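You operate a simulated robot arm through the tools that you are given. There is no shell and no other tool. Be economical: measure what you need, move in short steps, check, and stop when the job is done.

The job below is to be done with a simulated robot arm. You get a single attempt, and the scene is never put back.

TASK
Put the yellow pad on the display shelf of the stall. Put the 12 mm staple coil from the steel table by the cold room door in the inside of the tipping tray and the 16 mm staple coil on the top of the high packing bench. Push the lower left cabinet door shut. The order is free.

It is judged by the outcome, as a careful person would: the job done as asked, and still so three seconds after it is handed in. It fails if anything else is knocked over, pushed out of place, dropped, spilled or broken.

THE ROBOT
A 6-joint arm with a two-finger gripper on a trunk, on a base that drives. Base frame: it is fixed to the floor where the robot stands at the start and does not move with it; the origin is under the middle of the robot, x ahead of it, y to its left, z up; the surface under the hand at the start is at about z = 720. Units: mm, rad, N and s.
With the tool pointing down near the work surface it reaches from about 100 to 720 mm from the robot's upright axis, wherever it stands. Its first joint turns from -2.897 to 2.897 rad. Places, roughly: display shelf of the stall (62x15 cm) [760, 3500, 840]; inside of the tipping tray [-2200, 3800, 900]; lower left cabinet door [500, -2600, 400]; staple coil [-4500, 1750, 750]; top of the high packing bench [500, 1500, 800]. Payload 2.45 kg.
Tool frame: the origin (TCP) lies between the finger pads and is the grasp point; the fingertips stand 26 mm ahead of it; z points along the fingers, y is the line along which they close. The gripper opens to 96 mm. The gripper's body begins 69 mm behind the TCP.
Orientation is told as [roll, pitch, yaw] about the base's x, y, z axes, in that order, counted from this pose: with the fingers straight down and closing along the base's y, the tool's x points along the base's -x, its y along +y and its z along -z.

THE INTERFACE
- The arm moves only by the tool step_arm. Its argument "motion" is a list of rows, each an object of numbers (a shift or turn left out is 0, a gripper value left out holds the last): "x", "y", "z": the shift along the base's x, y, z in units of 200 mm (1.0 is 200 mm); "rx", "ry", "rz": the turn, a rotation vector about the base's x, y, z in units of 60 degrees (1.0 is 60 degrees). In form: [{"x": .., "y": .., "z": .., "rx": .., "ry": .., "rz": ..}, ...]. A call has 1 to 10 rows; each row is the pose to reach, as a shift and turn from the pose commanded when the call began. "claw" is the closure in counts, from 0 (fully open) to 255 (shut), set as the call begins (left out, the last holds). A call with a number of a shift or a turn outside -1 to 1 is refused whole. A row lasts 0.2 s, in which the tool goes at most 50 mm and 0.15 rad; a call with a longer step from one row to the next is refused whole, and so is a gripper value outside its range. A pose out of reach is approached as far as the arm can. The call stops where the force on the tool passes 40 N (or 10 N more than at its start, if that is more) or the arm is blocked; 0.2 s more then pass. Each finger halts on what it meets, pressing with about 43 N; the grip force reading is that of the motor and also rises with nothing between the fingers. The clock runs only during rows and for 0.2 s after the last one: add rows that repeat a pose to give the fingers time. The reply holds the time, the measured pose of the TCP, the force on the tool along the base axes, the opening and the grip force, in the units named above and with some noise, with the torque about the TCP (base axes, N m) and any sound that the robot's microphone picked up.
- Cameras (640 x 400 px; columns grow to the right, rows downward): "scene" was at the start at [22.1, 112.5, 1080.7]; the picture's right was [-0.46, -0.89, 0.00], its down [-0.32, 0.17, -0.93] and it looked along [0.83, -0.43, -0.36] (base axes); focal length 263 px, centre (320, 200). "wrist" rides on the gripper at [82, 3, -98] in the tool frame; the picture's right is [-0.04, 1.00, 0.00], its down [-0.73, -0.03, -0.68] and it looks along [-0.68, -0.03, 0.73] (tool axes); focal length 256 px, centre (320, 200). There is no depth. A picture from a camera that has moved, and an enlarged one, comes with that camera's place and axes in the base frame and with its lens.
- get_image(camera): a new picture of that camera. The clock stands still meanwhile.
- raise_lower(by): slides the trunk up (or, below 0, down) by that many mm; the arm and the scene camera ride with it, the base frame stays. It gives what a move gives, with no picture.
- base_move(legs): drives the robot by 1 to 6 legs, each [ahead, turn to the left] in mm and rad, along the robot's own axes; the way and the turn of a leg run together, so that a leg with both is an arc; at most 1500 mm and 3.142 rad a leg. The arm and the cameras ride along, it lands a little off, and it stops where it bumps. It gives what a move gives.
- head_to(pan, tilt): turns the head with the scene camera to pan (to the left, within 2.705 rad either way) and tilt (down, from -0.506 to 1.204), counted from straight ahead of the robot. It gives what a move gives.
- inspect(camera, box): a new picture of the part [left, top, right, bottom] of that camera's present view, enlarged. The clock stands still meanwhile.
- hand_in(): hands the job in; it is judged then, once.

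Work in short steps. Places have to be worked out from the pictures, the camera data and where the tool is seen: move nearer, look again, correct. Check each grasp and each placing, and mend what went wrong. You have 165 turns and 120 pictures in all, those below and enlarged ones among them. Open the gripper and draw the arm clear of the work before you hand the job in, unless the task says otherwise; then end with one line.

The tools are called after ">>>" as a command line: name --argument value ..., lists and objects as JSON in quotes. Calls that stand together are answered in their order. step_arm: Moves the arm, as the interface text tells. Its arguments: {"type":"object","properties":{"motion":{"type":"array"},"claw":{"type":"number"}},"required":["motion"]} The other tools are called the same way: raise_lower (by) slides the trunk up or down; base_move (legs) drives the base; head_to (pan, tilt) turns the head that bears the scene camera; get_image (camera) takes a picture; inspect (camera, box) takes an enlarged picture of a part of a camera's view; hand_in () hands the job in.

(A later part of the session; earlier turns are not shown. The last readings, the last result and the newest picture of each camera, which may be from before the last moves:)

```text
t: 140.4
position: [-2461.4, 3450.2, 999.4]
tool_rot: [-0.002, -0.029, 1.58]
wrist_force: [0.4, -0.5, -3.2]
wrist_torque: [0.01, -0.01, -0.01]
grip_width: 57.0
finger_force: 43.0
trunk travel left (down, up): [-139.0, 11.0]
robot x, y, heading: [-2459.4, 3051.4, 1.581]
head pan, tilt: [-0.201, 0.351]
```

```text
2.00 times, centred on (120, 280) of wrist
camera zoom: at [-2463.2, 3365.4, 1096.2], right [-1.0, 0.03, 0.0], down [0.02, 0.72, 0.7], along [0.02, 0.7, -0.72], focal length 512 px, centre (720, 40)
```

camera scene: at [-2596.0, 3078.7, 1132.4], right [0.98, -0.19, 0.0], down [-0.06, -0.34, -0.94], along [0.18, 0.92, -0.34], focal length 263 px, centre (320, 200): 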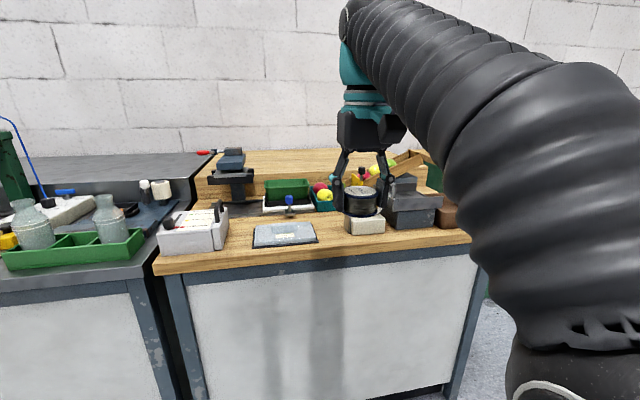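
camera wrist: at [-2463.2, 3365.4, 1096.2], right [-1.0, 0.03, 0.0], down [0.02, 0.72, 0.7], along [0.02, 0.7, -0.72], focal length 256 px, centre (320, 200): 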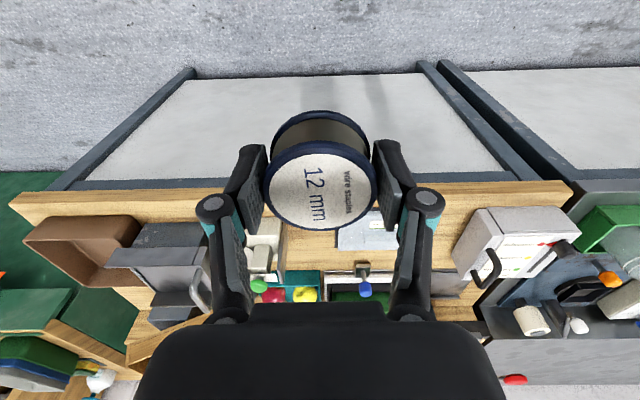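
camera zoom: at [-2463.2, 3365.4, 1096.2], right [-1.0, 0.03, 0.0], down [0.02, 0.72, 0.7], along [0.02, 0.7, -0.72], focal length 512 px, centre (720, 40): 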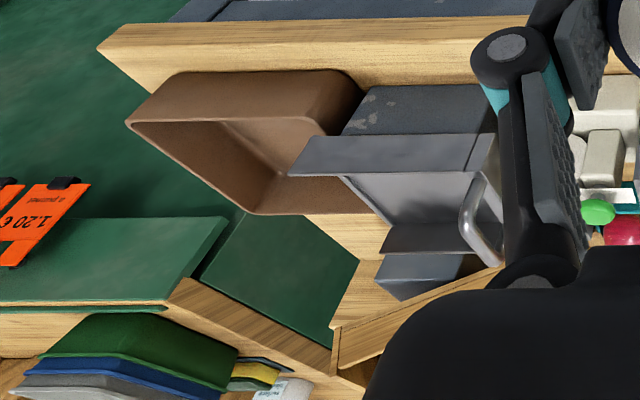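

The tipping tray is the grey handled tray on the pivot base, with an open spout over the brown bin. I'll shift the robot 250 mm along +x to stand in front of it.

>>> base_move --legs '[[0, -1.575], [250, 0], [0, 1.57], [150, 0]]'

>>> get_image --camera "scene"

>>> get_image --camera "wrist"

```text
t: 150.7
position: [-2235.3, 3614.0, 999.9]
tool_rot: [-0.001, -0.027, 1.625]
wrist_force: [0.3, 0.6, -2.2]
wrist_torque: [-0.02, -0.03, 0.03]
grip_width: 57.0
finger_force: 43.2
trunk travel left (down, up): [-139.0, 11.0]
robot x, y, heading: [-2213.6, 3214.7, 1.626]
head pan, tilt: [-0.201, 0.351]
```

```text
84 pictures are left
camera scene: at [-2355.0, 3238.1, 1132.4], right [0.99, -0.15, 0.0], down [-0.05, -0.34, -0.94], along [0.14, 0.93, -0.34], focal length 263 px, centre (320, 200)
```

scene: 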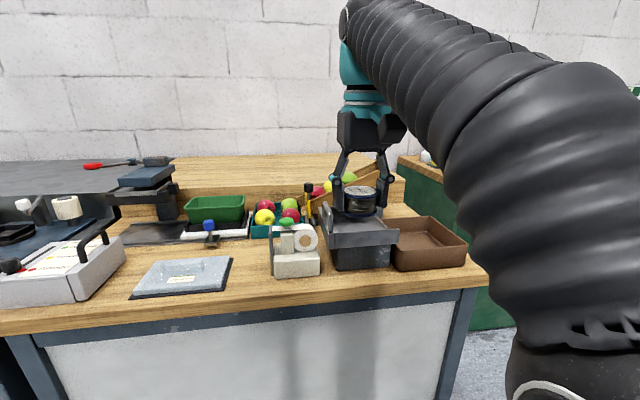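

```text
83 pictures are left
camera wrist: at [-2234.3, 3530.0, 1096.2], right [-1.0, -0.01, 0.0], down [-0.01, 0.72, 0.7], along [-0.01, 0.7, -0.72], focal length 256 px, centre (320, 200)
```

wrist: 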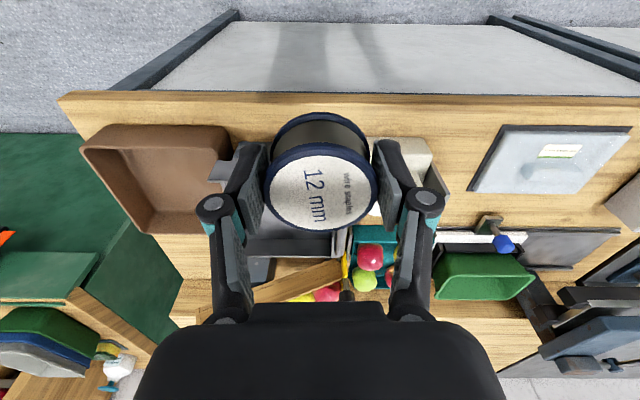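

The held coil hides the tray. I'll shift the hand sideways by 170 mm to view it.

>>> step_arm --motion '[{"x": 0.22}, {"x": 0.44}, {"x": 0.66}, {"x": 0.85}, {"x": 0.85}]'

>>> inspect --camera "wrist" --box '[340, 80, 600, 300]'

>>> inspect --camera "scene" --box '[240, 150, 480, 300]'

```text
t: 151.9
position: [-2065.2, 3611.9, 1000.5]
tool_rot: [-0.001, -0.028, 1.625]
wrist_force: [-0.1, -0.2, -2.6]
wrist_torque: [0.02, 0.0, -0.04]
grip_width: 57.3
finger_force: 43.2
trunk travel left (down, up): [-139.0, 11.0]
robot x, y, heading: [-2215.9, 3213.6, 1.627]
head pan, tilt: [-0.201, 0.351]
```

```text
1.82 times, centred on (470, 190) of wrist
camera zoom: at [-2063.7, 3528.8, 1096.4], right [-1.0, -0.01, 0.0], down [-0.01, 0.71, 0.7], along [-0.01, 0.7, -0.72], focal length 465 px, centre (47, 218)
```

zoom: 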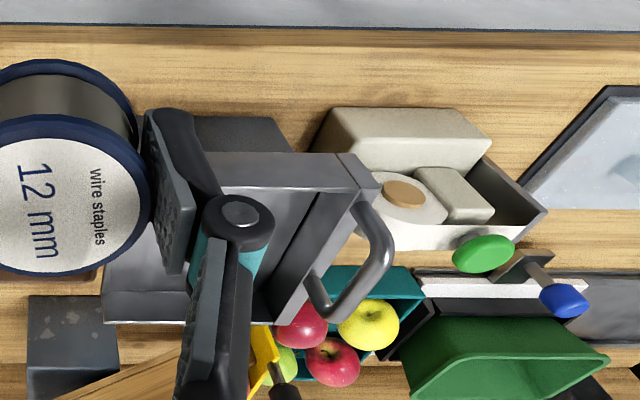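

```text
2.67 times, centred on (360, 225) of scene
camera zoom: at [-2354.9, 3238.0, 1132.4], right [0.99, -0.15, 0.0], down [-0.05, -0.34, -0.94], along [0.14, 0.93, -0.34], focal length 701 px, centre (213, 133)
```

zoom: 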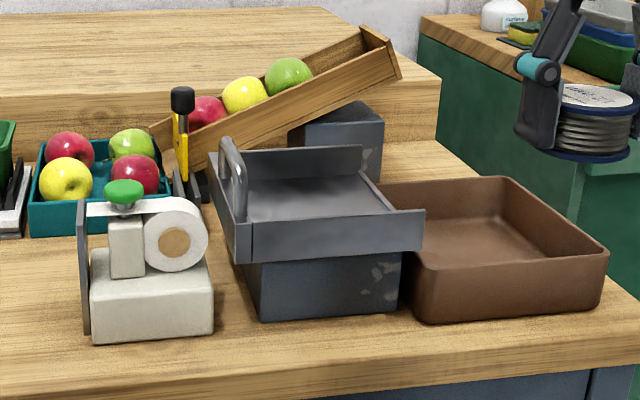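

The tray interior works out to about x -2245..-2115 and y 3712..3850, with the rim at z 886, floor about 852 and the handle at x≈-2248. I'll aim the coil at (-2165,3781), hovering first.

>>> step_arm --motion '[{"x": -0.2}, {"x": -0.4}, {"x": -0.5, "y": 0.12}, {"x": -0.5, "y": 0.34, "z": -0.05}, {"x": -0.5, "y": 0.56, "z": -0.12}, {"x": -0.5, "y": 0.76, "z": -0.2}, {"x": -0.5, "y": 0.845, "z": -0.25}, {"x": -0.5, "y": 0.845, "z": -0.25}]'

>>> inspect --camera "scene" --box '[240, 150, 480, 300]'

>>> get_image --camera "wrist"

```text
t: 153.7
position: [-2166.0, 3783.9, 949.8]
tool_rot: [0.001, -0.028, 1.626]
wrist_force: [-0.3, -1.1, -3.0]
wrist_torque: [-0.01, 0.03, -0.01]
grip_width: 57.3
finger_force: 43.1
trunk travel left (down, up): [-139.0, 11.0]
robot x, y, heading: [-2211.7, 3216.3, 1.623]
head pan, tilt: [-0.201, 0.351]
```

```text
2.67 times, centred on (360, 225) of scene
camera zoom: at [-2354.9, 3238.1, 1132.4], right [0.99, -0.15, 0.0], down [-0.05, -0.34, -0.94], along [0.14, 0.93, -0.34], focal length 701 px, centre (213, 133)
```

zoom: 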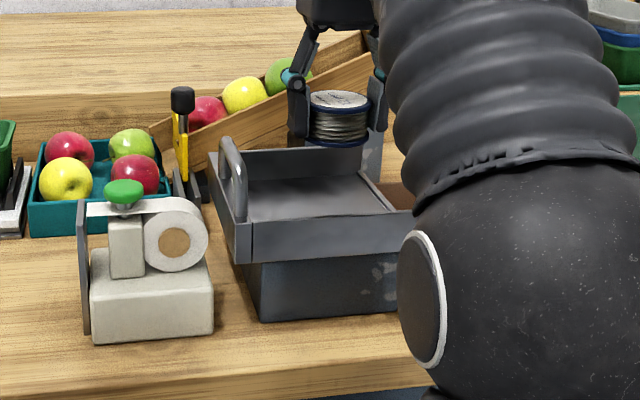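

```text
79 pictures are left
camera wrist: at [-2165.5, 3699.9, 1045.9], right [-1.0, -0.01, 0.0], down [-0.01, 0.72, 0.7], along [-0.01, 0.7, -0.72], focal length 256 px, centre (320, 200)
```

wrist: 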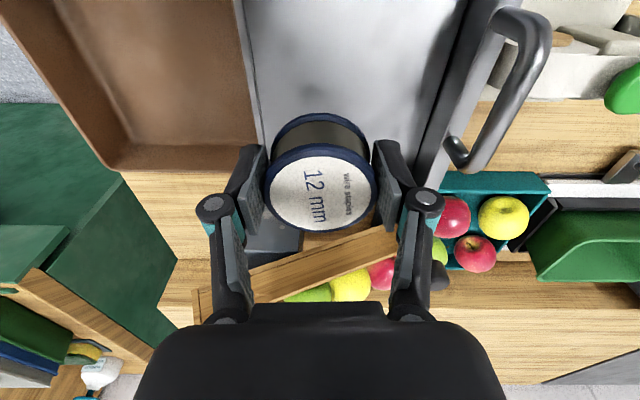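

The coil is well positioned over the tray floor and clear of the handle. I'll descend gently.

>>> step_arm --motion '[{"z": -0.12}, {"z": -0.22}, {"z": -0.28}, {"z": -0.3}, {"z": -0.3}]'

>>> inspect --camera "scene" --box '[240, 150, 480, 300]'

```text
t: 154.9
position: [-2165.5, 3783.6, 889.8]
tool_rot: [-0.001, -0.028, 1.626]
wrist_force: [-0.9, 0.6, -2.5]
wrist_torque: [-0.03, 0.02, -0.01]
grip_width: 57.2
finger_force: 43.3
trunk travel left (down, up): [-139.0, 11.0]
robot x, y, heading: [-2213.6, 3220.1, 1.623]
head pan, tilt: [-0.201, 0.351]
```

```text
2.67 times, centred on (360, 225) of scene
camera zoom: at [-2354.9, 3238.2, 1132.4], right [0.99, -0.15, 0.0], down [-0.05, -0.34, -0.94], along [0.14, 0.93, -0.34], focal length 701 px, centre (213, 133)
```

zoom: 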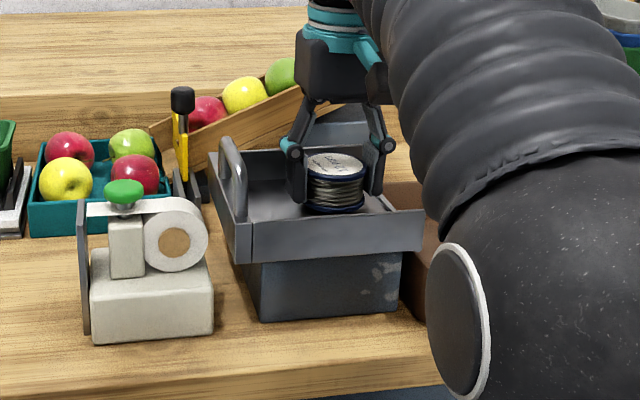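

It is close to the floor now. I'll make fine steps down, watching for contact.

>>> step_arm --motion '[{"z": -0.01}, {"z": -0.02}, {"z": -0.02}]'

>>> step_arm --motion '[{"z": -0.01}, {"z": -0.02}, {"z": -0.02}]'

```text
t: 155.7
position: [-2165.2, 3783.0, 886.7]
tool_rot: [-0.001, -0.027, 1.625]
wrist_force: [-0.1, 0.5, -3.2]
wrist_torque: [-0.02, -0.02, 0.04]
grip_width: 57.0
finger_force: 42.7
trunk travel left (down, up): [-139.0, 11.0]
robot x, y, heading: [-2214.0, 3216.5, 1.622]
head pan, tilt: [-0.201, 0.351]
```

```text
t: 156.5
position: [-2165.7, 3782.8, 883.2]
tool_rot: [-0.001, -0.031, 1.623]
wrist_force: [2.1, 8.2, 22.0]
wrist_torque: [-0.2, 0.01, -0.03]
grip_width: 57.1
finger_force: 42.7
trunk travel left (down, up): [-139.0, 11.0]
robot x, y, heading: [-2215.6, 3215.8, 1.626]
head pan, tilt: [-0.201, 0.351]
```

Contact at z≈883.5. I'll back off a millimetre and open slightly to release.

>>> step_arm --motion '[{"z": 0.008}, {"z": 0.008}]'

>>> step_arm --motion '[{"z": 0}, {"z": 0}, {"z": 0}]' --claw 80

>>> inspect --camera "scene" --box '[240, 150, 480, 300]'

```text
t: 157.1
position: [-2164.8, 3782.3, 883.7]
tool_rot: [-0.002, -0.028, 1.624]
wrist_force: [1.9, -1.5, 11.4]
wrist_torque: [0.26, -0.04, -0.06]
grip_width: 57.1
finger_force: 42.5
trunk travel left (down, up): [-139.0, 11.0]
robot x, y, heading: [-2217.0, 3216.4, 1.622]
head pan, tilt: [-0.201, 0.351]
```

```text
t: 157.9
position: [-2166.8, 3783.3, 883.3]
tool_rot: [0.0, -0.028, 1.626]
wrist_force: [0.2, 0.1, -0.1]
wrist_torque: [-0.03, -0.01, -0.02]
grip_width: 66.0
finger_force: 0.1
trunk travel left (down, up): [-139.0, 11.0]
robot x, y, heading: [-2214.5, 3215.9, 1.626]
head pan, tilt: [-0.201, 0.351]
```

```text
2.67 times, centred on (360, 225) of scene
camera zoom: at [-2354.9, 3238.0, 1132.4], right [0.99, -0.15, 0.0], down [-0.05, -0.34, -0.94], along [0.14, 0.93, -0.34], focal length 701 px, centre (213, 133)
```

zoom: 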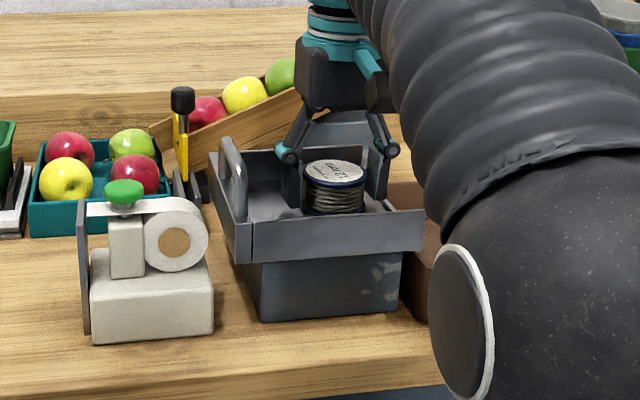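

The coil is released inside the tray. I'll raise the hand straight up and retract.

>>> step_arm --motion '[{"z": 0.12}, {"z": 0.3}, {"z": 0.4}, {"z": 0.45, "y": -0.2}, {"z": 0.5, "y": -0.4}, {"z": 0.55, "y": -0.6}, {"z": 0.55, "y": -0.85}, {"z": 0.55, "y": -0.85}]'

>>> inspect --camera "scene" --box '[240, 150, 480, 300]'

```text
t: 159.7
position: [-2164.8, 3609.4, 992.7]
tool_rot: [-0.001, -0.029, 1.624]
wrist_force: [-0.5, -0.1, 0.1]
wrist_torque: [0.01, 0.02, 0.0]
grip_width: 65.5
finger_force: 0.0
trunk travel left (down, up): [-139.0, 11.0]
robot x, y, heading: [-2214.3, 3214.7, 1.623]
head pan, tilt: [-0.201, 0.351]
```

```text
2.67 times, centred on (360, 225) of scene
camera zoom: at [-2354.9, 3238.0, 1132.4], right [0.99, -0.15, 0.0], down [-0.05, -0.34, -0.94], along [0.14, 0.93, -0.34], focal length 701 px, centre (213, 133)
```

zoom: 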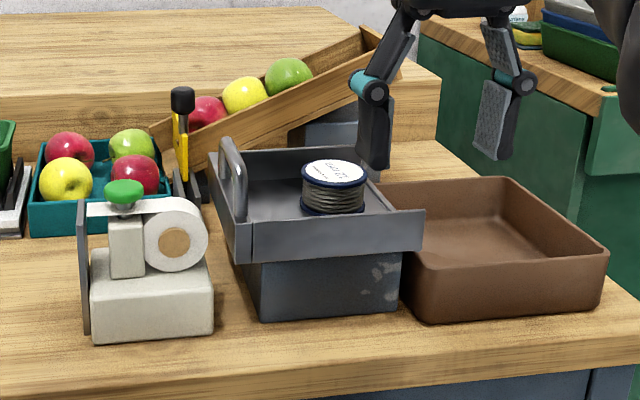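

The 12 mm coil sits in the tray and everything around it is untouched. I'll drive back to the steel table by the proven route for the 16 mm coil.

>>> base_move --legs '[[-580, 0], [0, 1.518], [490, 0], [0, 1.07], [1500, 0], [260, 0]]'

```text
t: 180.4
position: [-3804.0, 810.1, 993.4]
tool_rot: [-0.001, -0.03, -2.103]
wrist_force: [0.4, -0.3, 0.1]
wrist_torque: [0.0, 0.01, -0.03]
grip_width: 65.6
finger_force: 0.1
trunk travel left (down, up): [-139.0, 11.0]
robot x, y, heading: [-3544.3, 1107.0, -2.104]
head pan, tilt: [-0.201, 0.351]
```

>>> base_move --legs '[[0, -1.04], [935, 0], [0, -1.57], [80, 0]]'

>>> get_image --camera "wrist"

```text
t: 192.4
position: [-4450.3, 1563.1, 992.2]
tool_rot: [-0.002, -0.027, 1.626]
wrist_force: [-0.1, -0.6, -0.2]
wrist_torque: [0.0, 0.0, 0.0]
grip_width: 66.1
finger_force: 0.0
trunk travel left (down, up): [-139.0, 11.0]
robot x, y, heading: [-4503.5, 1167.7, 1.627]
head pan, tilt: [-0.201, 0.351]
```

```text
75 pictures are left
camera wrist: at [-4449.9, 1478.8, 1088.8], right [-1.0, -0.01, 0.0], down [-0.01, 0.72, 0.7], along [-0.01, 0.7, -0.72], focal length 256 px, centre (320, 200)
```

wrist: 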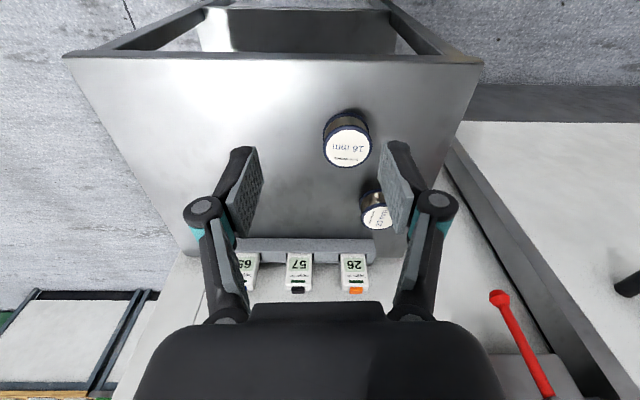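

The 16 mm coil is still at (-4484,1642). I'll move over it and check.

>>> step_arm --motion '[{"x": -0.08, "y": 0.15, "z": -0.1}, {"x": -0.17, "y": 0.3, "z": -0.2}, {"x": -0.17, "y": 0.395, "z": -0.35}, {"x": -0.17, "y": 0.395, "z": -0.5}, {"x": -0.17, "y": 0.395, "z": -0.56}, {"x": -0.17, "y": 0.395, "z": -0.56}]' --claw 20

>>> get_image --camera "wrist"

```text
t: 193.8
position: [-4484.0, 1640.6, 881.6]
tool_rot: [0.0, -0.029, 1.626]
wrist_force: [0.4, -0.4, 0.3]
wrist_torque: [0.02, 0.0, -0.05]
grip_width: 88.5
finger_force: 0.0
trunk travel left (down, up): [-139.0, 11.0]
robot x, y, heading: [-4498.3, 1169.4, 1.629]
head pan, tilt: [-0.201, 0.351]
```

```text
74 pictures are left
camera wrist: at [-4483.5, 1556.7, 977.6], right [-1.0, -0.01, 0.0], down [-0.01, 0.72, 0.7], along [-0.01, 0.7, -0.72], focal length 256 px, centre (320, 200)
```

wrist: 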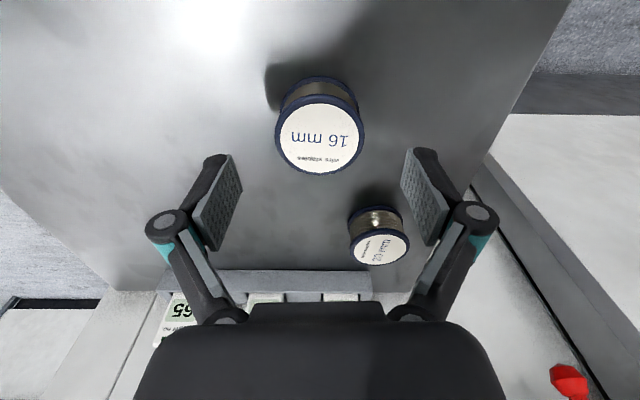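

It is aligned. I'll descend, grasp and lift.

>>> step_arm --motion '[{"z": -0.12}, {"z": -0.22}, {"z": -0.255}, {"z": -0.255}]'

>>> step_arm --motion '[{"z": 0}, {"z": 0}, {"z": 0}]' --claw 255

>>> step_arm --motion '[{"z": 0.12}, {"z": 0.34}, {"z": 0.56}, {"z": 0.7, "y": -0.1}, {"z": 0.8, "y": -0.25}, {"z": 0.82, "y": -0.4}, {"z": 0.82, "y": -0.4}]'

>>> get_image --camera "wrist"

```text
t: 194.8
position: [-4484.0, 1642.7, 830.2]
tool_rot: [-0.003, -0.029, 1.626]
wrist_force: [-0.5, -0.4, 0.0]
wrist_torque: [0.0, 0.02, 0.04]
grip_width: 88.4
finger_force: 0.0
trunk travel left (down, up): [-139.0, 11.0]
robot x, y, heading: [-4495.3, 1167.5, 1.622]
head pan, tilt: [-0.201, 0.351]
```

```text
t: 195.6
position: [-4484.2, 1641.9, 830.2]
tool_rot: [-0.001, -0.029, 1.625]
wrist_force: [1.0, -1.0, 7.4]
wrist_torque: [-0.06, -0.02, 0.04]
grip_width: 57.1
finger_force: 43.1
trunk travel left (down, up): [-139.0, 11.0]
robot x, y, heading: [-4496.6, 1169.0, 1.624]
head pan, tilt: [-0.201, 0.351]
```

```text
t: 197.2
position: [-4485.2, 1560.7, 993.3]
tool_rot: [-0.001, -0.026, 1.625]
wrist_force: [0.0, 0.7, -2.4]
wrist_torque: [-0.01, 0.03, 0.03]
grip_width: 57.0
finger_force: 43.0
trunk travel left (down, up): [-139.0, 11.0]
robot x, y, heading: [-4500.0, 1167.7, 1.625]
head pan, tilt: [-0.201, 0.351]
```

```text
73 pictures are left
camera wrist: at [-4484.4, 1477.4, 1089.7], right [-1.0, -0.01, 0.0], down [-0.01, 0.72, 0.7], along [-0.01, 0.7, -0.72], focal length 256 px, centre (320, 200)
```

wrist: 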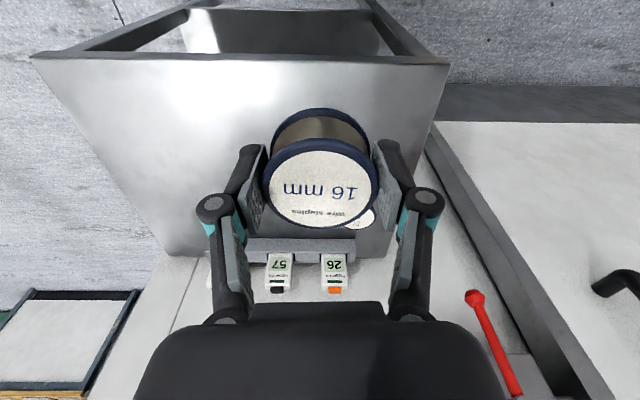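

The 16 mm coil is held. I'll drive back by the same route.

>>> base_move --legs '[[-80, 0], [0, -1.61], [950, 0], [0, 1.05], [1500, 0], [260, 0]]'

```text
t: 217.7
position: [-2516.3, 2990.5, 994.2]
tool_rot: [-0.003, -0.027, 1.076]
wrist_force: [-1.4, 1.1, -3.0]
wrist_torque: [0.03, 0.0, 0.01]
grip_width: 56.8
finger_force: 42.9
trunk travel left (down, up): [-139.0, 11.0]
robot x, y, heading: [-2732.3, 2663.1, 1.081]
head pan, tilt: [-0.201, 0.351]
```

>>> base_move --legs '[[0, -1.19], [1500, 0], [880, 0], [0, -1.46], [550, 0], [0, 1.4]]'

>>> head_to --pan -0.2 --tilt 0.35

>>> get_image --camera "scene"

>>> get_image --camera "wrist"

```text
t: 242.3
position: [-1.1, 1706.3, 993.2]
tool_rot: [-0.002, -0.028, -0.247]
wrist_force: [0.0, 1.5, -2.2]
wrist_torque: [0.0, -0.02, -0.03]
grip_width: 56.7
finger_force: 42.7
trunk travel left (down, up): [-139.0, 11.0]
robot x, y, heading: [-368.6, 1838.8, -0.244]
head pan, tilt: [-0.201, 0.351]
```

```text
t: 242.9
position: [0.3, 1705.6, 993.1]
tool_rot: [-0.002, -0.028, -0.248]
wrist_force: [-0.5, 0.1, -3.3]
wrist_torque: [-0.03, 0.04, 0.01]
grip_width: 57.0
finger_force: 43.2
trunk travel left (down, up): [-139.0, 11.0]
robot x, y, heading: [-373.7, 1838.8, -0.248]
head pan, tilt: [-0.201, 0.351]
```

```text
72 pictures are left
camera scene: at [-307.0, 1961.4, 1132.4], right [-0.43, -0.9, 0.0], down [-0.31, 0.15, -0.94], along [0.85, -0.41, -0.34], focal length 263 px, centre (320, 200)
```

scene: 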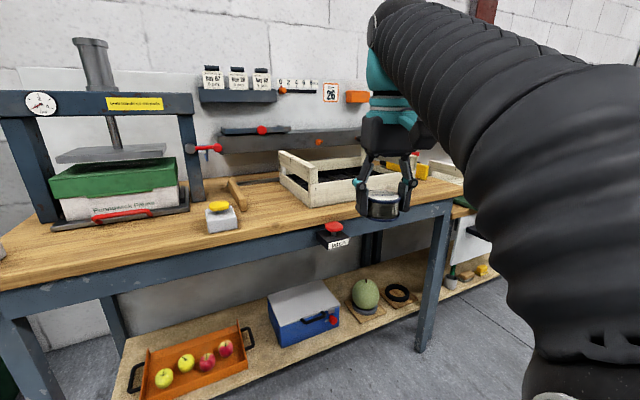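

```text
71 pictures are left
camera wrist: at [-81.7, 1730.3, 1089.5], right [0.28, 0.96, 0.0], down [0.69, -0.2, 0.7], along [0.67, -0.2, -0.72], focal length 256 px, centre (320, 200)
```

wrist: 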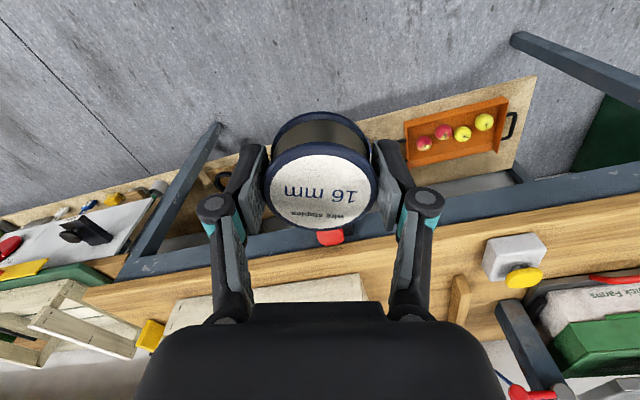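

This is the high bench: top z≈800, front edge x≈322. There is a free spot near (430,1730) between the stapler block and the crate. I'll drive 300 mm in.

>>> base_move --legs '[[300, 0]]'

>>> step_arm --motion '[{"y": 0.2}, {"y": 0.4}, {"y": 0.5, "x": 0.1}, {"y": 0.5, "x": 0.3}, {"y": 0.5, "x": 0.3}]'

>>> get_image --camera "scene"

>>> get_image --camera "wrist"

```text
t: 244.9
position: [287.5, 1632.0, 995.1]
tool_rot: [-0.003, -0.03, -0.251]
wrist_force: [0.2, 1.0, -3.2]
wrist_torque: [0.03, 0.02, 0.0]
grip_width: 56.6
finger_force: 43.6
trunk travel left (down, up): [-139.0, 11.0]
robot x, y, heading: [-80.5, 1767.5, -0.252]
head pan, tilt: [-0.201, 0.351]
```

```text
t: 246.1
position: [349.6, 1732.8, 994.5]
tool_rot: [-0.001, -0.029, -0.25]
wrist_force: [0.6, -0.1, -3.1]
wrist_torque: [0.0, -0.02, 0.01]
grip_width: 56.8
finger_force: 43.1
trunk travel left (down, up): [-139.0, 11.0]
robot x, y, heading: [-78.3, 1762.1, -0.244]
head pan, tilt: [-0.201, 0.351]
```

```text
70 pictures are left
camera scene: at [-18.2, 1887.9, 1132.4], right [-0.44, -0.9, 0.0], down [-0.31, 0.15, -0.94], along [0.85, -0.41, -0.34], focal length 263 px, centre (320, 200)
```

scene: 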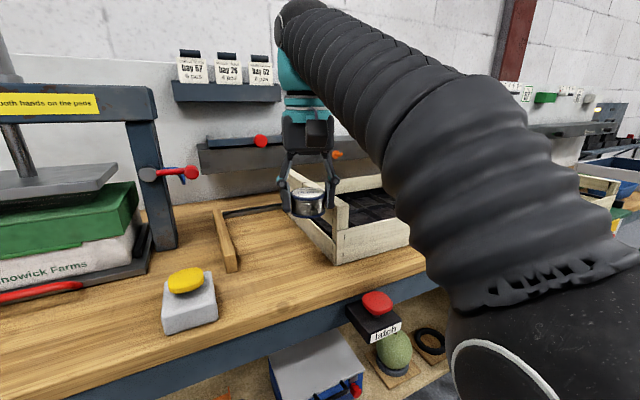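

```text
69 pictures are left
camera wrist: at [268.4, 1757.5, 1090.1], right [0.29, 0.96, 0.0], down [0.69, -0.2, 0.7], along [0.67, -0.2, -0.72], focal length 256 px, centre (320, 200)
```

wrist: 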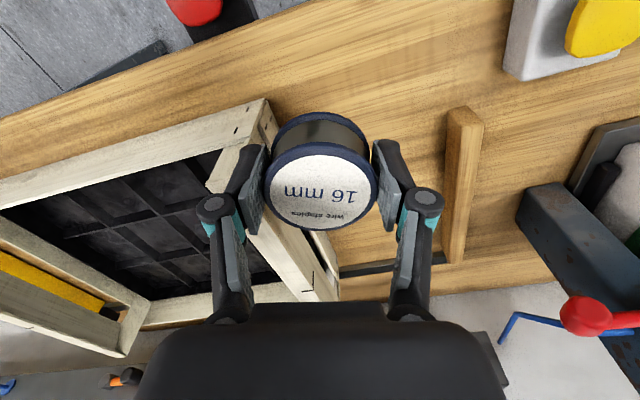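

The free spot between crate and stop bar is centred around (425,1762). I'll move there and lower to hover.

>>> step_arm --motion '[{"x": 0.15, "y": 0.1, "z": -0.1}, {"x": 0.3, "y": 0.15, "z": -0.25}, {"x": 0.38, "y": 0.15, "z": -0.45}, {"x": 0.38, "y": 0.15, "z": -0.6}, {"x": 0.38, "y": 0.15, "z": -0.6}]'

>>> get_image --camera "scene"

>>> get_image --camera "wrist"

```text
t: 247.3
position: [422.8, 1761.0, 873.0]
tool_rot: [-0.003, -0.029, -0.249]
wrist_force: [0.1, 0.2, -2.9]
wrist_torque: [0.0, 0.01, 0.01]
grip_width: 56.8
finger_force: 43.0
trunk travel left (down, up): [-139.0, 11.0]
robot x, y, heading: [-83.6, 1763.5, -0.249]
head pan, tilt: [-0.201, 0.351]
```

```text
68 pictures are left
camera scene: at [-18.1, 1887.9, 1132.4], right [-0.44, -0.9, 0.0], down [-0.31, 0.15, -0.94], along [0.85, -0.41, -0.34], focal length 263 px, centre (320, 200)
```

scene: 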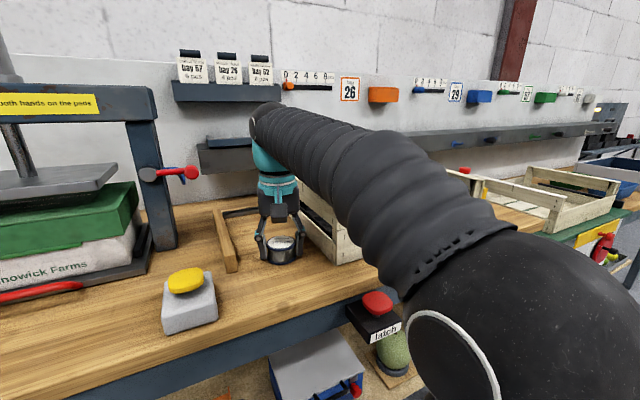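

```text
67 pictures are left
camera wrist: at [341.4, 1785.2, 969.2], right [0.29, 0.96, 0.0], down [0.69, -0.2, 0.7], along [0.67, -0.2, -0.72], focal length 256 px, centre (320, 200)
```

wrist: 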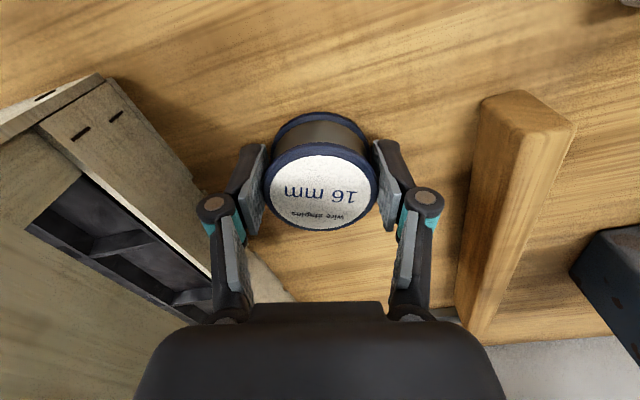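

Clear on both sides. I'll lower the coil to contact.

>>> step_arm --motion '[{"z": -0.1}, {"z": -0.16}, {"z": -0.18}, {"z": -0.19}, {"z": -0.19}]'

>>> step_arm --motion '[{"z": -0.01}, {"z": -0.02}, {"z": -0.03}, {"z": -0.04}]'

```text
t: 247.8
position: [420.6, 1762.2, 863.5]
tool_rot: [0.003, -0.048, -0.254]
wrist_force: [-6.9, 1.5, 19.8]
wrist_torque: [-0.58, 0.62, -0.26]
grip_width: 57.1
finger_force: 43.6
trunk travel left (down, up): [-139.0, 11.0]
robot x, y, heading: [-85.4, 1763.4, -0.25]
head pan, tilt: [-0.201, 0.351]
stopped in row 2: the force on the tool passed its limit at 129 N (the readings are from after the stop); the commanded pose is now the measured one
```

```text
t: 248.2
position: [420.9, 1761.3, 864.1]
tool_rot: [0.003, -0.055, -0.253]
wrist_force: [-5.5, 1.1, 17.3]
wrist_torque: [-0.57, 0.55, -0.21]
grip_width: 56.9
finger_force: 43.7
trunk travel left (down, up): [-139.0, 11.0]
robot x, y, heading: [-77.6, 1763.5, -0.254]
head pan, tilt: [-0.201, 0.351]
stopped in row 2: the force on the tool passed its limit at 44 N (the readings are from after the stop); the commanded pose is now the measured one
```

There was contact earlier than expected, at z≈864. I'll look before doing anything else.

>>> inspect --camera "scene" --box '[180, 170, 380, 310]'

>>> get_image --camera "wrist"

```text
2.86 times, centred on (280, 240) of scene
camera zoom: at [-19.2, 1888.0, 1132.2], right [-0.44, -0.9, 0.0], down [-0.31, 0.15, -0.94], along [0.85, -0.41, -0.34], focal length 751 px, centre (434, 86)
```

zoom: 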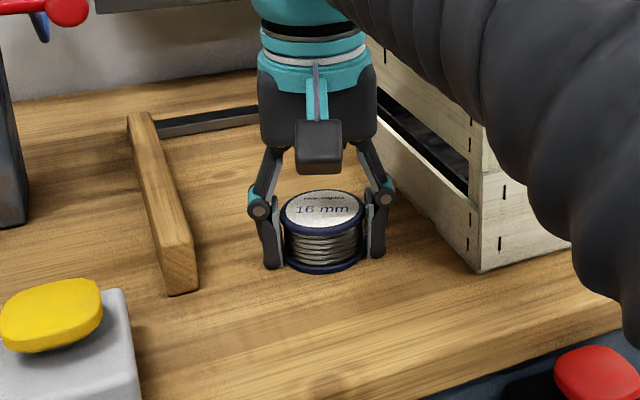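

```text
65 pictures are left
camera wrist: at [337.5, 1786.0, 957.6], right [0.29, 0.96, 0.01], down [0.67, -0.2, 0.72], along [0.69, -0.2, -0.7], focal length 256 px, centre (320, 200)
```

wrist: 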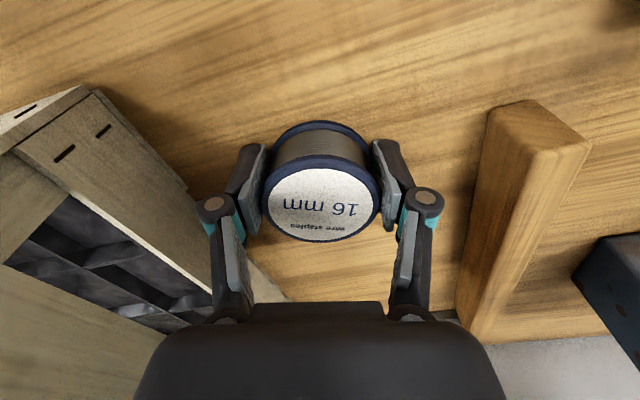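

The coil is standing on the bench, whose top is about z 835, higher than I estimated. I'll relax upward a hair and release.

>>> step_arm --motion '[{"z": 0.01}, {"z": 0.01}, {"z": 0.01}]'

>>> step_arm --motion '[{"z": 0}, {"z": 0}, {"z": 0}]' --claw 70

>>> step_arm --motion '[{"z": 0.1}, {"z": 0.3}, {"z": 0.5}, {"z": 0.6, "x": -0.2}, {"z": 0.65, "x": -0.4}, {"z": 0.65, "x": -0.5}, {"z": 0.65, "x": -0.5}]'

>>> get_image --camera "wrist"

```text
t: 249.0
position: [422.7, 1760.6, 864.1]
tool_rot: [0.004, -0.05, -0.25]
wrist_force: [-1.6, 1.1, 0.4]
wrist_torque: [-0.11, 0.14, -0.08]
grip_width: 56.9
finger_force: 43.0
trunk travel left (down, up): [-139.0, 11.0]
robot x, y, heading: [-83.8, 1763.1, -0.251]
head pan, tilt: [-0.201, 0.351]
```

```text
t: 249.8
position: [421.6, 1760.8, 863.7]
tool_rot: [0.002, -0.052, -0.251]
wrist_force: [0.3, 0.7, -0.2]
wrist_torque: [-0.01, -0.01, 0.02]
grip_width: 69.5
finger_force: 0.2
trunk travel left (down, up): [-139.0, 11.0]
robot x, y, heading: [-78.9, 1761.2, -0.253]
head pan, tilt: [-0.201, 0.351]
```

```text
t: 251.4
position: [323.6, 1760.9, 993.4]
tool_rot: [0.0, -0.051, -0.25]
wrist_force: [0.9, 0.7, -0.6]
wrist_torque: [0.0, -0.02, 0.02]
grip_width: 69.7
finger_force: 0.0
trunk travel left (down, up): [-139.0, 11.0]
robot x, y, heading: [-84.8, 1761.9, -0.251]
head pan, tilt: [-0.201, 0.351]
```

```text
64 pictures are left
camera wrist: at [240.1, 1785.2, 1087.6], right [0.29, 0.96, 0.01], down [0.67, -0.2, 0.71], along [0.69, -0.2, -0.7], focal length 256 px, centre (320, 200)
```

wrist: 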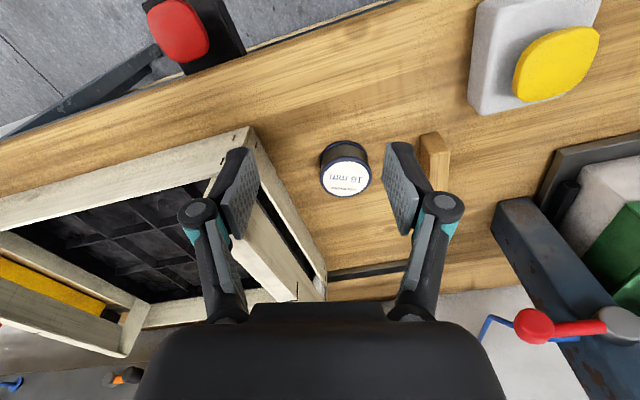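

The 16 mm coil is placed. Next I'll drive to the cabinet: back off, turn and head down the corridor, then look.

>>> base_move --legs '[[-300, 0], [0, -1.24], [1500, 0], [1450, 0]]'

>>> head_to --pan 0.3 --tilt 0.35

>>> get_image --camera "scene"

```text
t: 270.4
position: [82.1, -1475.4, 993.1]
tool_rot: [0.004, -0.051, -1.445]
wrist_force: [-0.3, 0.3, 0.4]
wrist_torque: [0.0, 0.02, 0.04]
grip_width: 69.7
finger_force: 0.0
trunk travel left (down, up): [-139.0, 11.0]
robot x, y, heading: [-63.8, -1098.6, -1.441]
head pan, tilt: [-0.201, 0.351]
```

```text
t: 271.3
position: [82.7, -1474.2, 993.2]
tool_rot: [0.004, -0.051, -1.445]
wrist_force: [0.8, -0.4, 0.1]
wrist_torque: [0.0, -0.01, 0.05]
grip_width: 69.6
finger_force: 0.1
trunk travel left (down, up): [-139.0, 11.0]
robot x, y, heading: [-69.1, -1094.8, -1.446]
head pan, tilt: [0.3, 0.351]
```

```text
63 pictures are left
camera scene: at [122.2, -1103.1, 1132.4], right [-0.91, -0.41, 0.0], down [-0.14, 0.31, -0.94], along [0.39, -0.86, -0.34], focal length 263 px, centre (320, 200)
```

scene: 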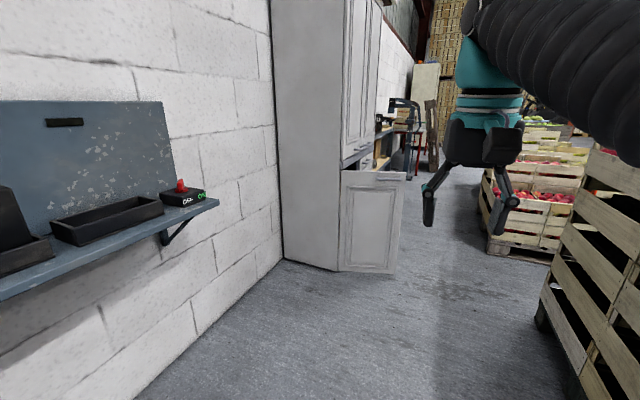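

The lower left door is hinged at about (638,-2574) with its free edge at about (297,-2687), and its top is near z 740. I'll drive nearer and face it diagonally.

>>> base_move --legs '[[0, -0.07], [1120, 0], [0, 0.82]]'

>>> head_to --pan -0.1 --tilt 0.5

>>> get_image --camera "scene"

>>> get_image --camera "wrist"

```text
t: 279.6
position: [352.1, -2394.4, 992.8]
tool_rot: [0.003, -0.052, -0.707]
wrist_force: [-0.2, 0.1, -0.3]
wrist_torque: [0.0, 0.01, 0.01]
grip_width: 69.5
finger_force: 0.1
trunk travel left (down, up): [-139.0, 11.0]
robot x, y, heading: [-12.0, -2213.5, -0.707]
head pan, tilt: [0.3, 0.351]
```

```text
t: 280.5
position: [351.4, -2393.9, 993.5]
tool_rot: [0.003, -0.05, -0.708]
wrist_force: [0.1, 0.6, 0.2]
wrist_torque: [0.03, -0.01, 0.01]
grip_width: 69.5
finger_force: 0.0
trunk travel left (down, up): [-139.0, 11.0]
robot x, y, heading: [-10.4, -2214.4, -0.705]
head pan, tilt: [-0.099, 0.499]
```

```text
62 pictures are left
camera scene: at [108.5, -2122.4, 1118.7], right [-0.72, -0.69, 0.0], down [-0.33, 0.34, -0.88], along [0.61, -0.63, -0.48], focal length 263 px, centre (320, 200)
```

scene: 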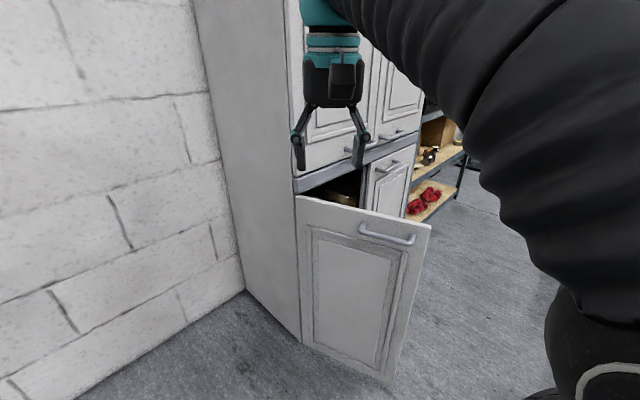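

```text
61 pictures are left
camera wrist: at [288.7, -2335.7, 1087.7], right [0.68, 0.73, 0.01], down [0.51, -0.48, 0.72], along [0.53, -0.48, -0.7], focal length 256 px, centre (320, 200)
```

wrist: 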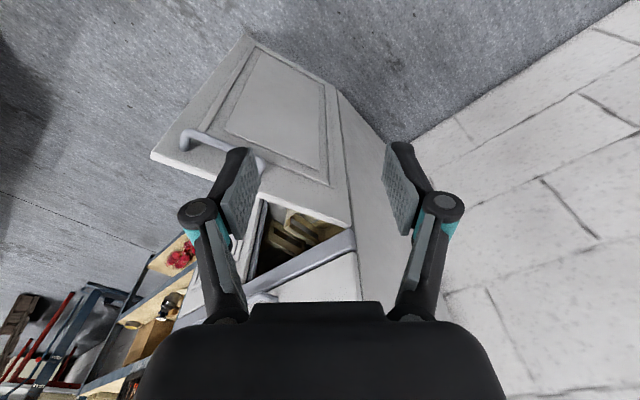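

The door top is near z 760 with its handle at z≈720, so I'll push below the handle. First I'll close the fist, lower the trunk fully and tilt the fingers forward.

>>> raise_lower --by -139

>>> step_arm --motion '[{"x": 0.06, "y": -0.05, "z": -0.05, "rx": -0.09, "ry": -0.105}, {"x": 0.12, "y": -0.1, "z": -0.1, "rx": -0.18, "ry": -0.21}, {"x": 0.18, "y": -0.15, "z": -0.15, "rx": -0.27, "ry": -0.315}, {"x": 0.24, "y": -0.2, "z": -0.2, "rx": -0.36, "ry": -0.42}, {"x": 0.3, "y": -0.26, "z": -0.25, "rx": -0.45, "ry": -0.525}, {"x": 0.38, "y": -0.32, "z": -0.35, "rx": -0.54, "ry": -0.63}, {"x": 0.38, "y": -0.32, "z": -0.5, "rx": -0.63, "ry": -0.735}, {"x": 0.38, "y": -0.32, "z": -0.7, "rx": -0.63, "ry": -0.735}, {"x": 0.38, "y": -0.32, "z": -0.7, "rx": -0.63, "ry": -0.735}]' --claw 255

>>> get_image --camera "scene"

```text
t: 282.2
position: [352.9, -2394.4, 853.6]
tool_rot: [0.003, -0.05, -0.706]
wrist_force: [-0.4, 0.1, 0.3]
wrist_torque: [0.02, -0.01, 0.0]
grip_width: 69.6
finger_force: 0.0
trunk travel left (down, up): [0.0, 150.0]
robot x, y, heading: [-10.2, -2211.2, -0.705]
head pan, tilt: [-0.099, 0.499]
```

```text
t: 284.2
position: [428.0, -2458.0, 712.8]
tool_rot: [0.0, -1.066, -0.704]
wrist_force: [0.3, -0.6, 0.2]
wrist_torque: [-0.02, 0.0, -0.02]
grip_width: 0.0
finger_force: 28.1
trunk travel left (down, up): [0.0, 150.0]
robot x, y, heading: [-13.6, -2212.4, -0.709]
head pan, tilt: [-0.099, 0.499]
```

```text
60 pictures are left
camera scene: at [108.4, -2122.5, 979.8], right [-0.72, -0.69, 0.0], down [-0.33, 0.35, -0.88], along [0.61, -0.63, -0.48], focal length 263 px, centre (320, 200)
```

scene: 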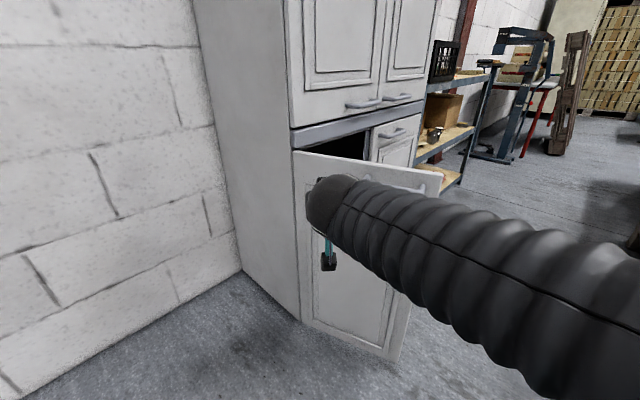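

The fist is tilted forward. I'll lower to z≈580 and shift toward the free edge, staying short of the door.

>>> step_arm --motion '[{"x": -0.06, "z": -0.2}, {"x": -0.12, "z": -0.4}, {"x": -0.18, "z": -0.6}, {"x": -0.25, "z": -0.66, "y": -0.1}, {"x": -0.3, "z": -0.66, "y": -0.25}, {"x": -0.3, "z": -0.66, "y": -0.25}]'

>>> get_image --camera "scene"

>>> get_image --camera "wrist"

```text
t: 285.6
position: [367.8, -2507.0, 582.7]
tool_rot: [0.002, -1.061, -0.704]
wrist_force: [0.7, -0.4, 0.1]
wrist_torque: [-0.01, 0.01, 0.0]
grip_width: 0.2
finger_force: 28.1
trunk travel left (down, up): [0.0, 150.0]
robot x, y, heading: [-12.8, -2214.2, -0.701]
head pan, tilt: [-0.099, 0.499]
```

```text
59 pictures are left
camera scene: at [108.4, -2122.5, 979.8], right [-0.72, -0.69, 0.0], down [-0.33, 0.35, -0.88], along [0.61, -0.63, -0.48], focal length 263 px, centre (320, 200)
```

scene: 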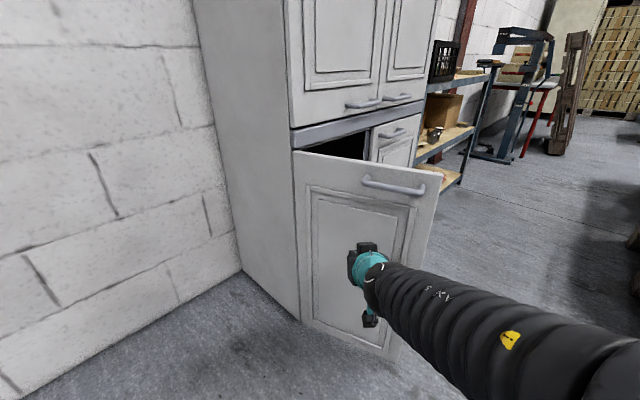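

```text
58 pictures are left
camera wrist: at [273.4, -2422.6, 558.4], right [0.66, 0.75, 0.04], down [-0.2, 0.13, 0.97], along [0.72, -0.65, 0.24], focal length 256 px, centre (320, 200)
```

wrist: 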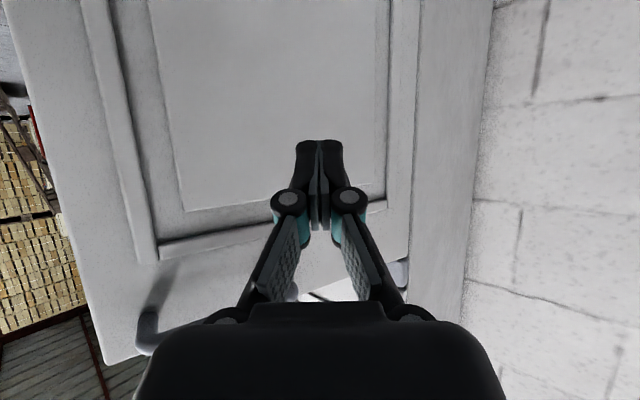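

The fist is aimed at the door face below the handle. I'll advance in -y to contact and start swinging it.

>>> step_arm --motion '[{"y": -0.2}, {"y": -0.4}, {"y": -0.6}, {"y": -0.72, "x": 0.04}, {"y": -0.86, "x": 0.11}, {"y": -0.96, "x": 0.2}]'

>>> get_image --camera "scene"

```text
t: 287.0
position: [407.2, -2654.1, 558.1]
tool_rot: [0.03, -0.935, -0.756]
wrist_force: [-0.6, 0.3, 0.3]
wrist_torque: [0.0, 0.0, 0.0]
grip_width: 0.0
finger_force: 28.3
out of reach, approached as far as the arm can: row 1, 2, 3, 4, 5, 6
trunk travel left (down, up): [0.0, 150.0]
robot x, y, heading: [-12.0, -2215.9, -0.704]
head pan, tilt: [-0.099, 0.499]
```

```text
57 pictures are left
camera scene: at [108.4, -2122.5, 979.8], right [-0.72, -0.69, 0.0], down [-0.33, 0.35, -0.88], along [0.61, -0.63, -0.48], focal length 263 px, centre (320, 200)
```

scene: 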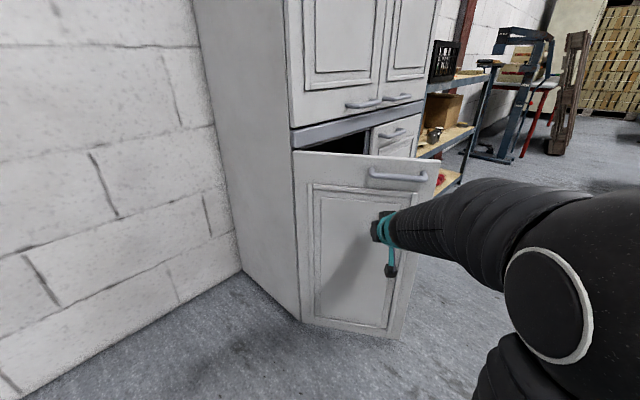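

The arm is at its reach limit with the fist at the door, so I'll push by driving the base slowly along its heading.

>>> base_move --legs '[[110, 0]]'

>>> get_image --camera "scene"

```text
t: 288.2
position: [487.2, -2725.9, 556.9]
tool_rot: [0.027, -0.933, -0.752]
wrist_force: [-0.1, 0.4, 0.0]
wrist_torque: [0.01, -0.06, 0.02]
grip_width: 0.0
finger_force: 28.5
trunk travel left (down, up): [0.0, 150.0]
robot x, y, heading: [72.6, -2283.6, -0.709]
head pan, tilt: [-0.099, 0.499]
```

```text
56 pictures are left
camera scene: at [192.0, -2194.0, 979.8], right [-0.72, -0.69, 0.0], down [-0.33, 0.35, -0.88], along [0.61, -0.63, -0.48], focal length 263 px, centre (320, 200)
```

scene: 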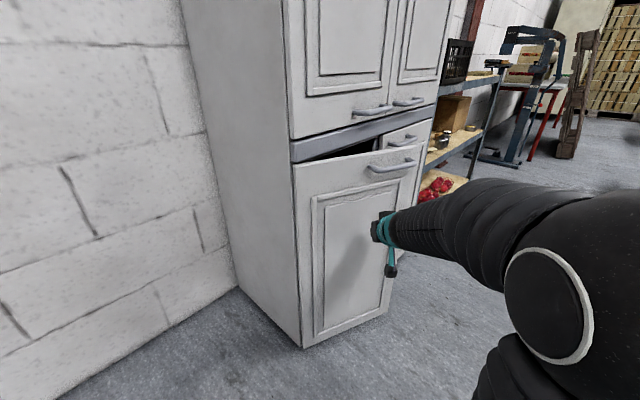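

The door is swinging nicely. I'll continue.

>>> base_move --legs '[[110, 0]]'

>>> get_image --camera "scene"

```text
t: 289.4
position: [573.0, -2798.3, 556.7]
tool_rot: [0.024, -0.934, -0.754]
wrist_force: [0.4, 0.0, -0.2]
wrist_torque: [-0.02, 0.02, 0.01]
grip_width: 0.1
finger_force: 28.4
trunk travel left (down, up): [0.0, 150.0]
robot x, y, heading: [155.4, -2355.9, -0.705]
head pan, tilt: [-0.099, 0.499]
```

```text
55 pictures are left
camera scene: at [276.1, -2265.8, 979.8], right [-0.72, -0.69, 0.0], down [-0.33, 0.35, -0.88], along [0.61, -0.63, -0.48], focal length 263 px, centre (320, 200)
```

scene: 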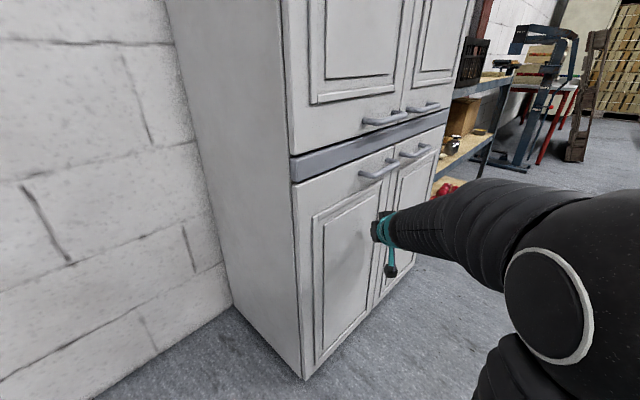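

It is almost shut. I'll zoom in to judge the remaining gap.

>>> inspect --camera "scene" --box '[270, 110, 470, 390]'

>>> step_arm --motion '[{"x": 0.05, "y": 0.04}, {"x": 0.1, "y": 0.08}, {"x": 0.15, "y": 0.12}, {"x": 0.2, "y": 0.16}, {"x": 0.25, "y": 0.2}, {"x": 0.3, "y": 0.24}]'

>>> inspect --camera "scene" --box '[270, 110, 470, 390]'

```text
1.43 times, centred on (370, 250) of scene
camera zoom: at [276.1, -2265.8, 979.8], right [-0.72, -0.69, 0.0], down [-0.33, 0.35, -0.88], along [0.61, -0.63, -0.48], focal length 376 px, centre (249, 129)
```

zoom: 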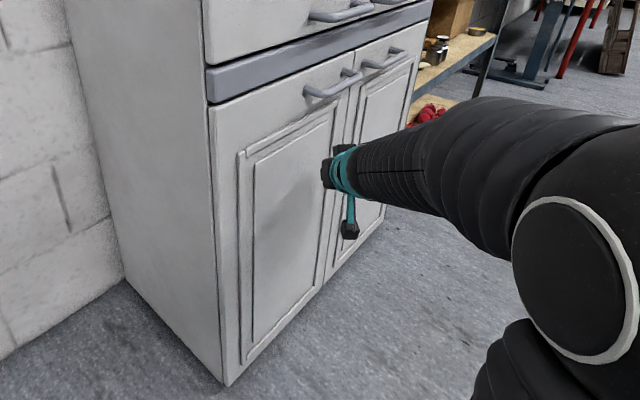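

```text
t: 290.6
position: [613.1, -2764.3, 556.9]
tool_rot: [0.033, -0.938, -0.765]
wrist_force: [-17.9, 1.4, 4.9]
wrist_torque: [-0.02, -0.07, -0.13]
grip_width: 0.0
finger_force: 28.7
out of reach, approached as far as the arm can: row 5, 6
trunk travel left (down, up): [0.0, 150.0]
robot x, y, heading: [156.5, -2355.2, -0.713]
head pan, tilt: [-0.099, 0.499]
stopped in row 6: the force on the tool passed its limit at 56 N (the readings are from after the stop); the commanded pose is now the measured one
```

```text
1.43 times, centred on (370, 250) of scene
camera zoom: at [275.9, -2266.4, 980.0], right [-0.73, -0.69, 0.0], down [-0.33, 0.35, -0.88], along [0.6, -0.64, -0.48], focal length 376 px, centre (249, 129)
```

zoom: 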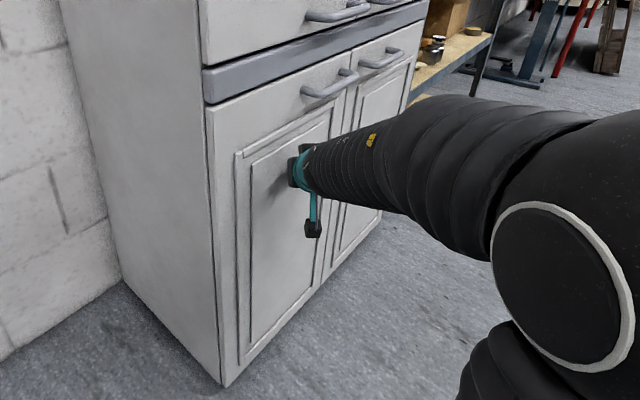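

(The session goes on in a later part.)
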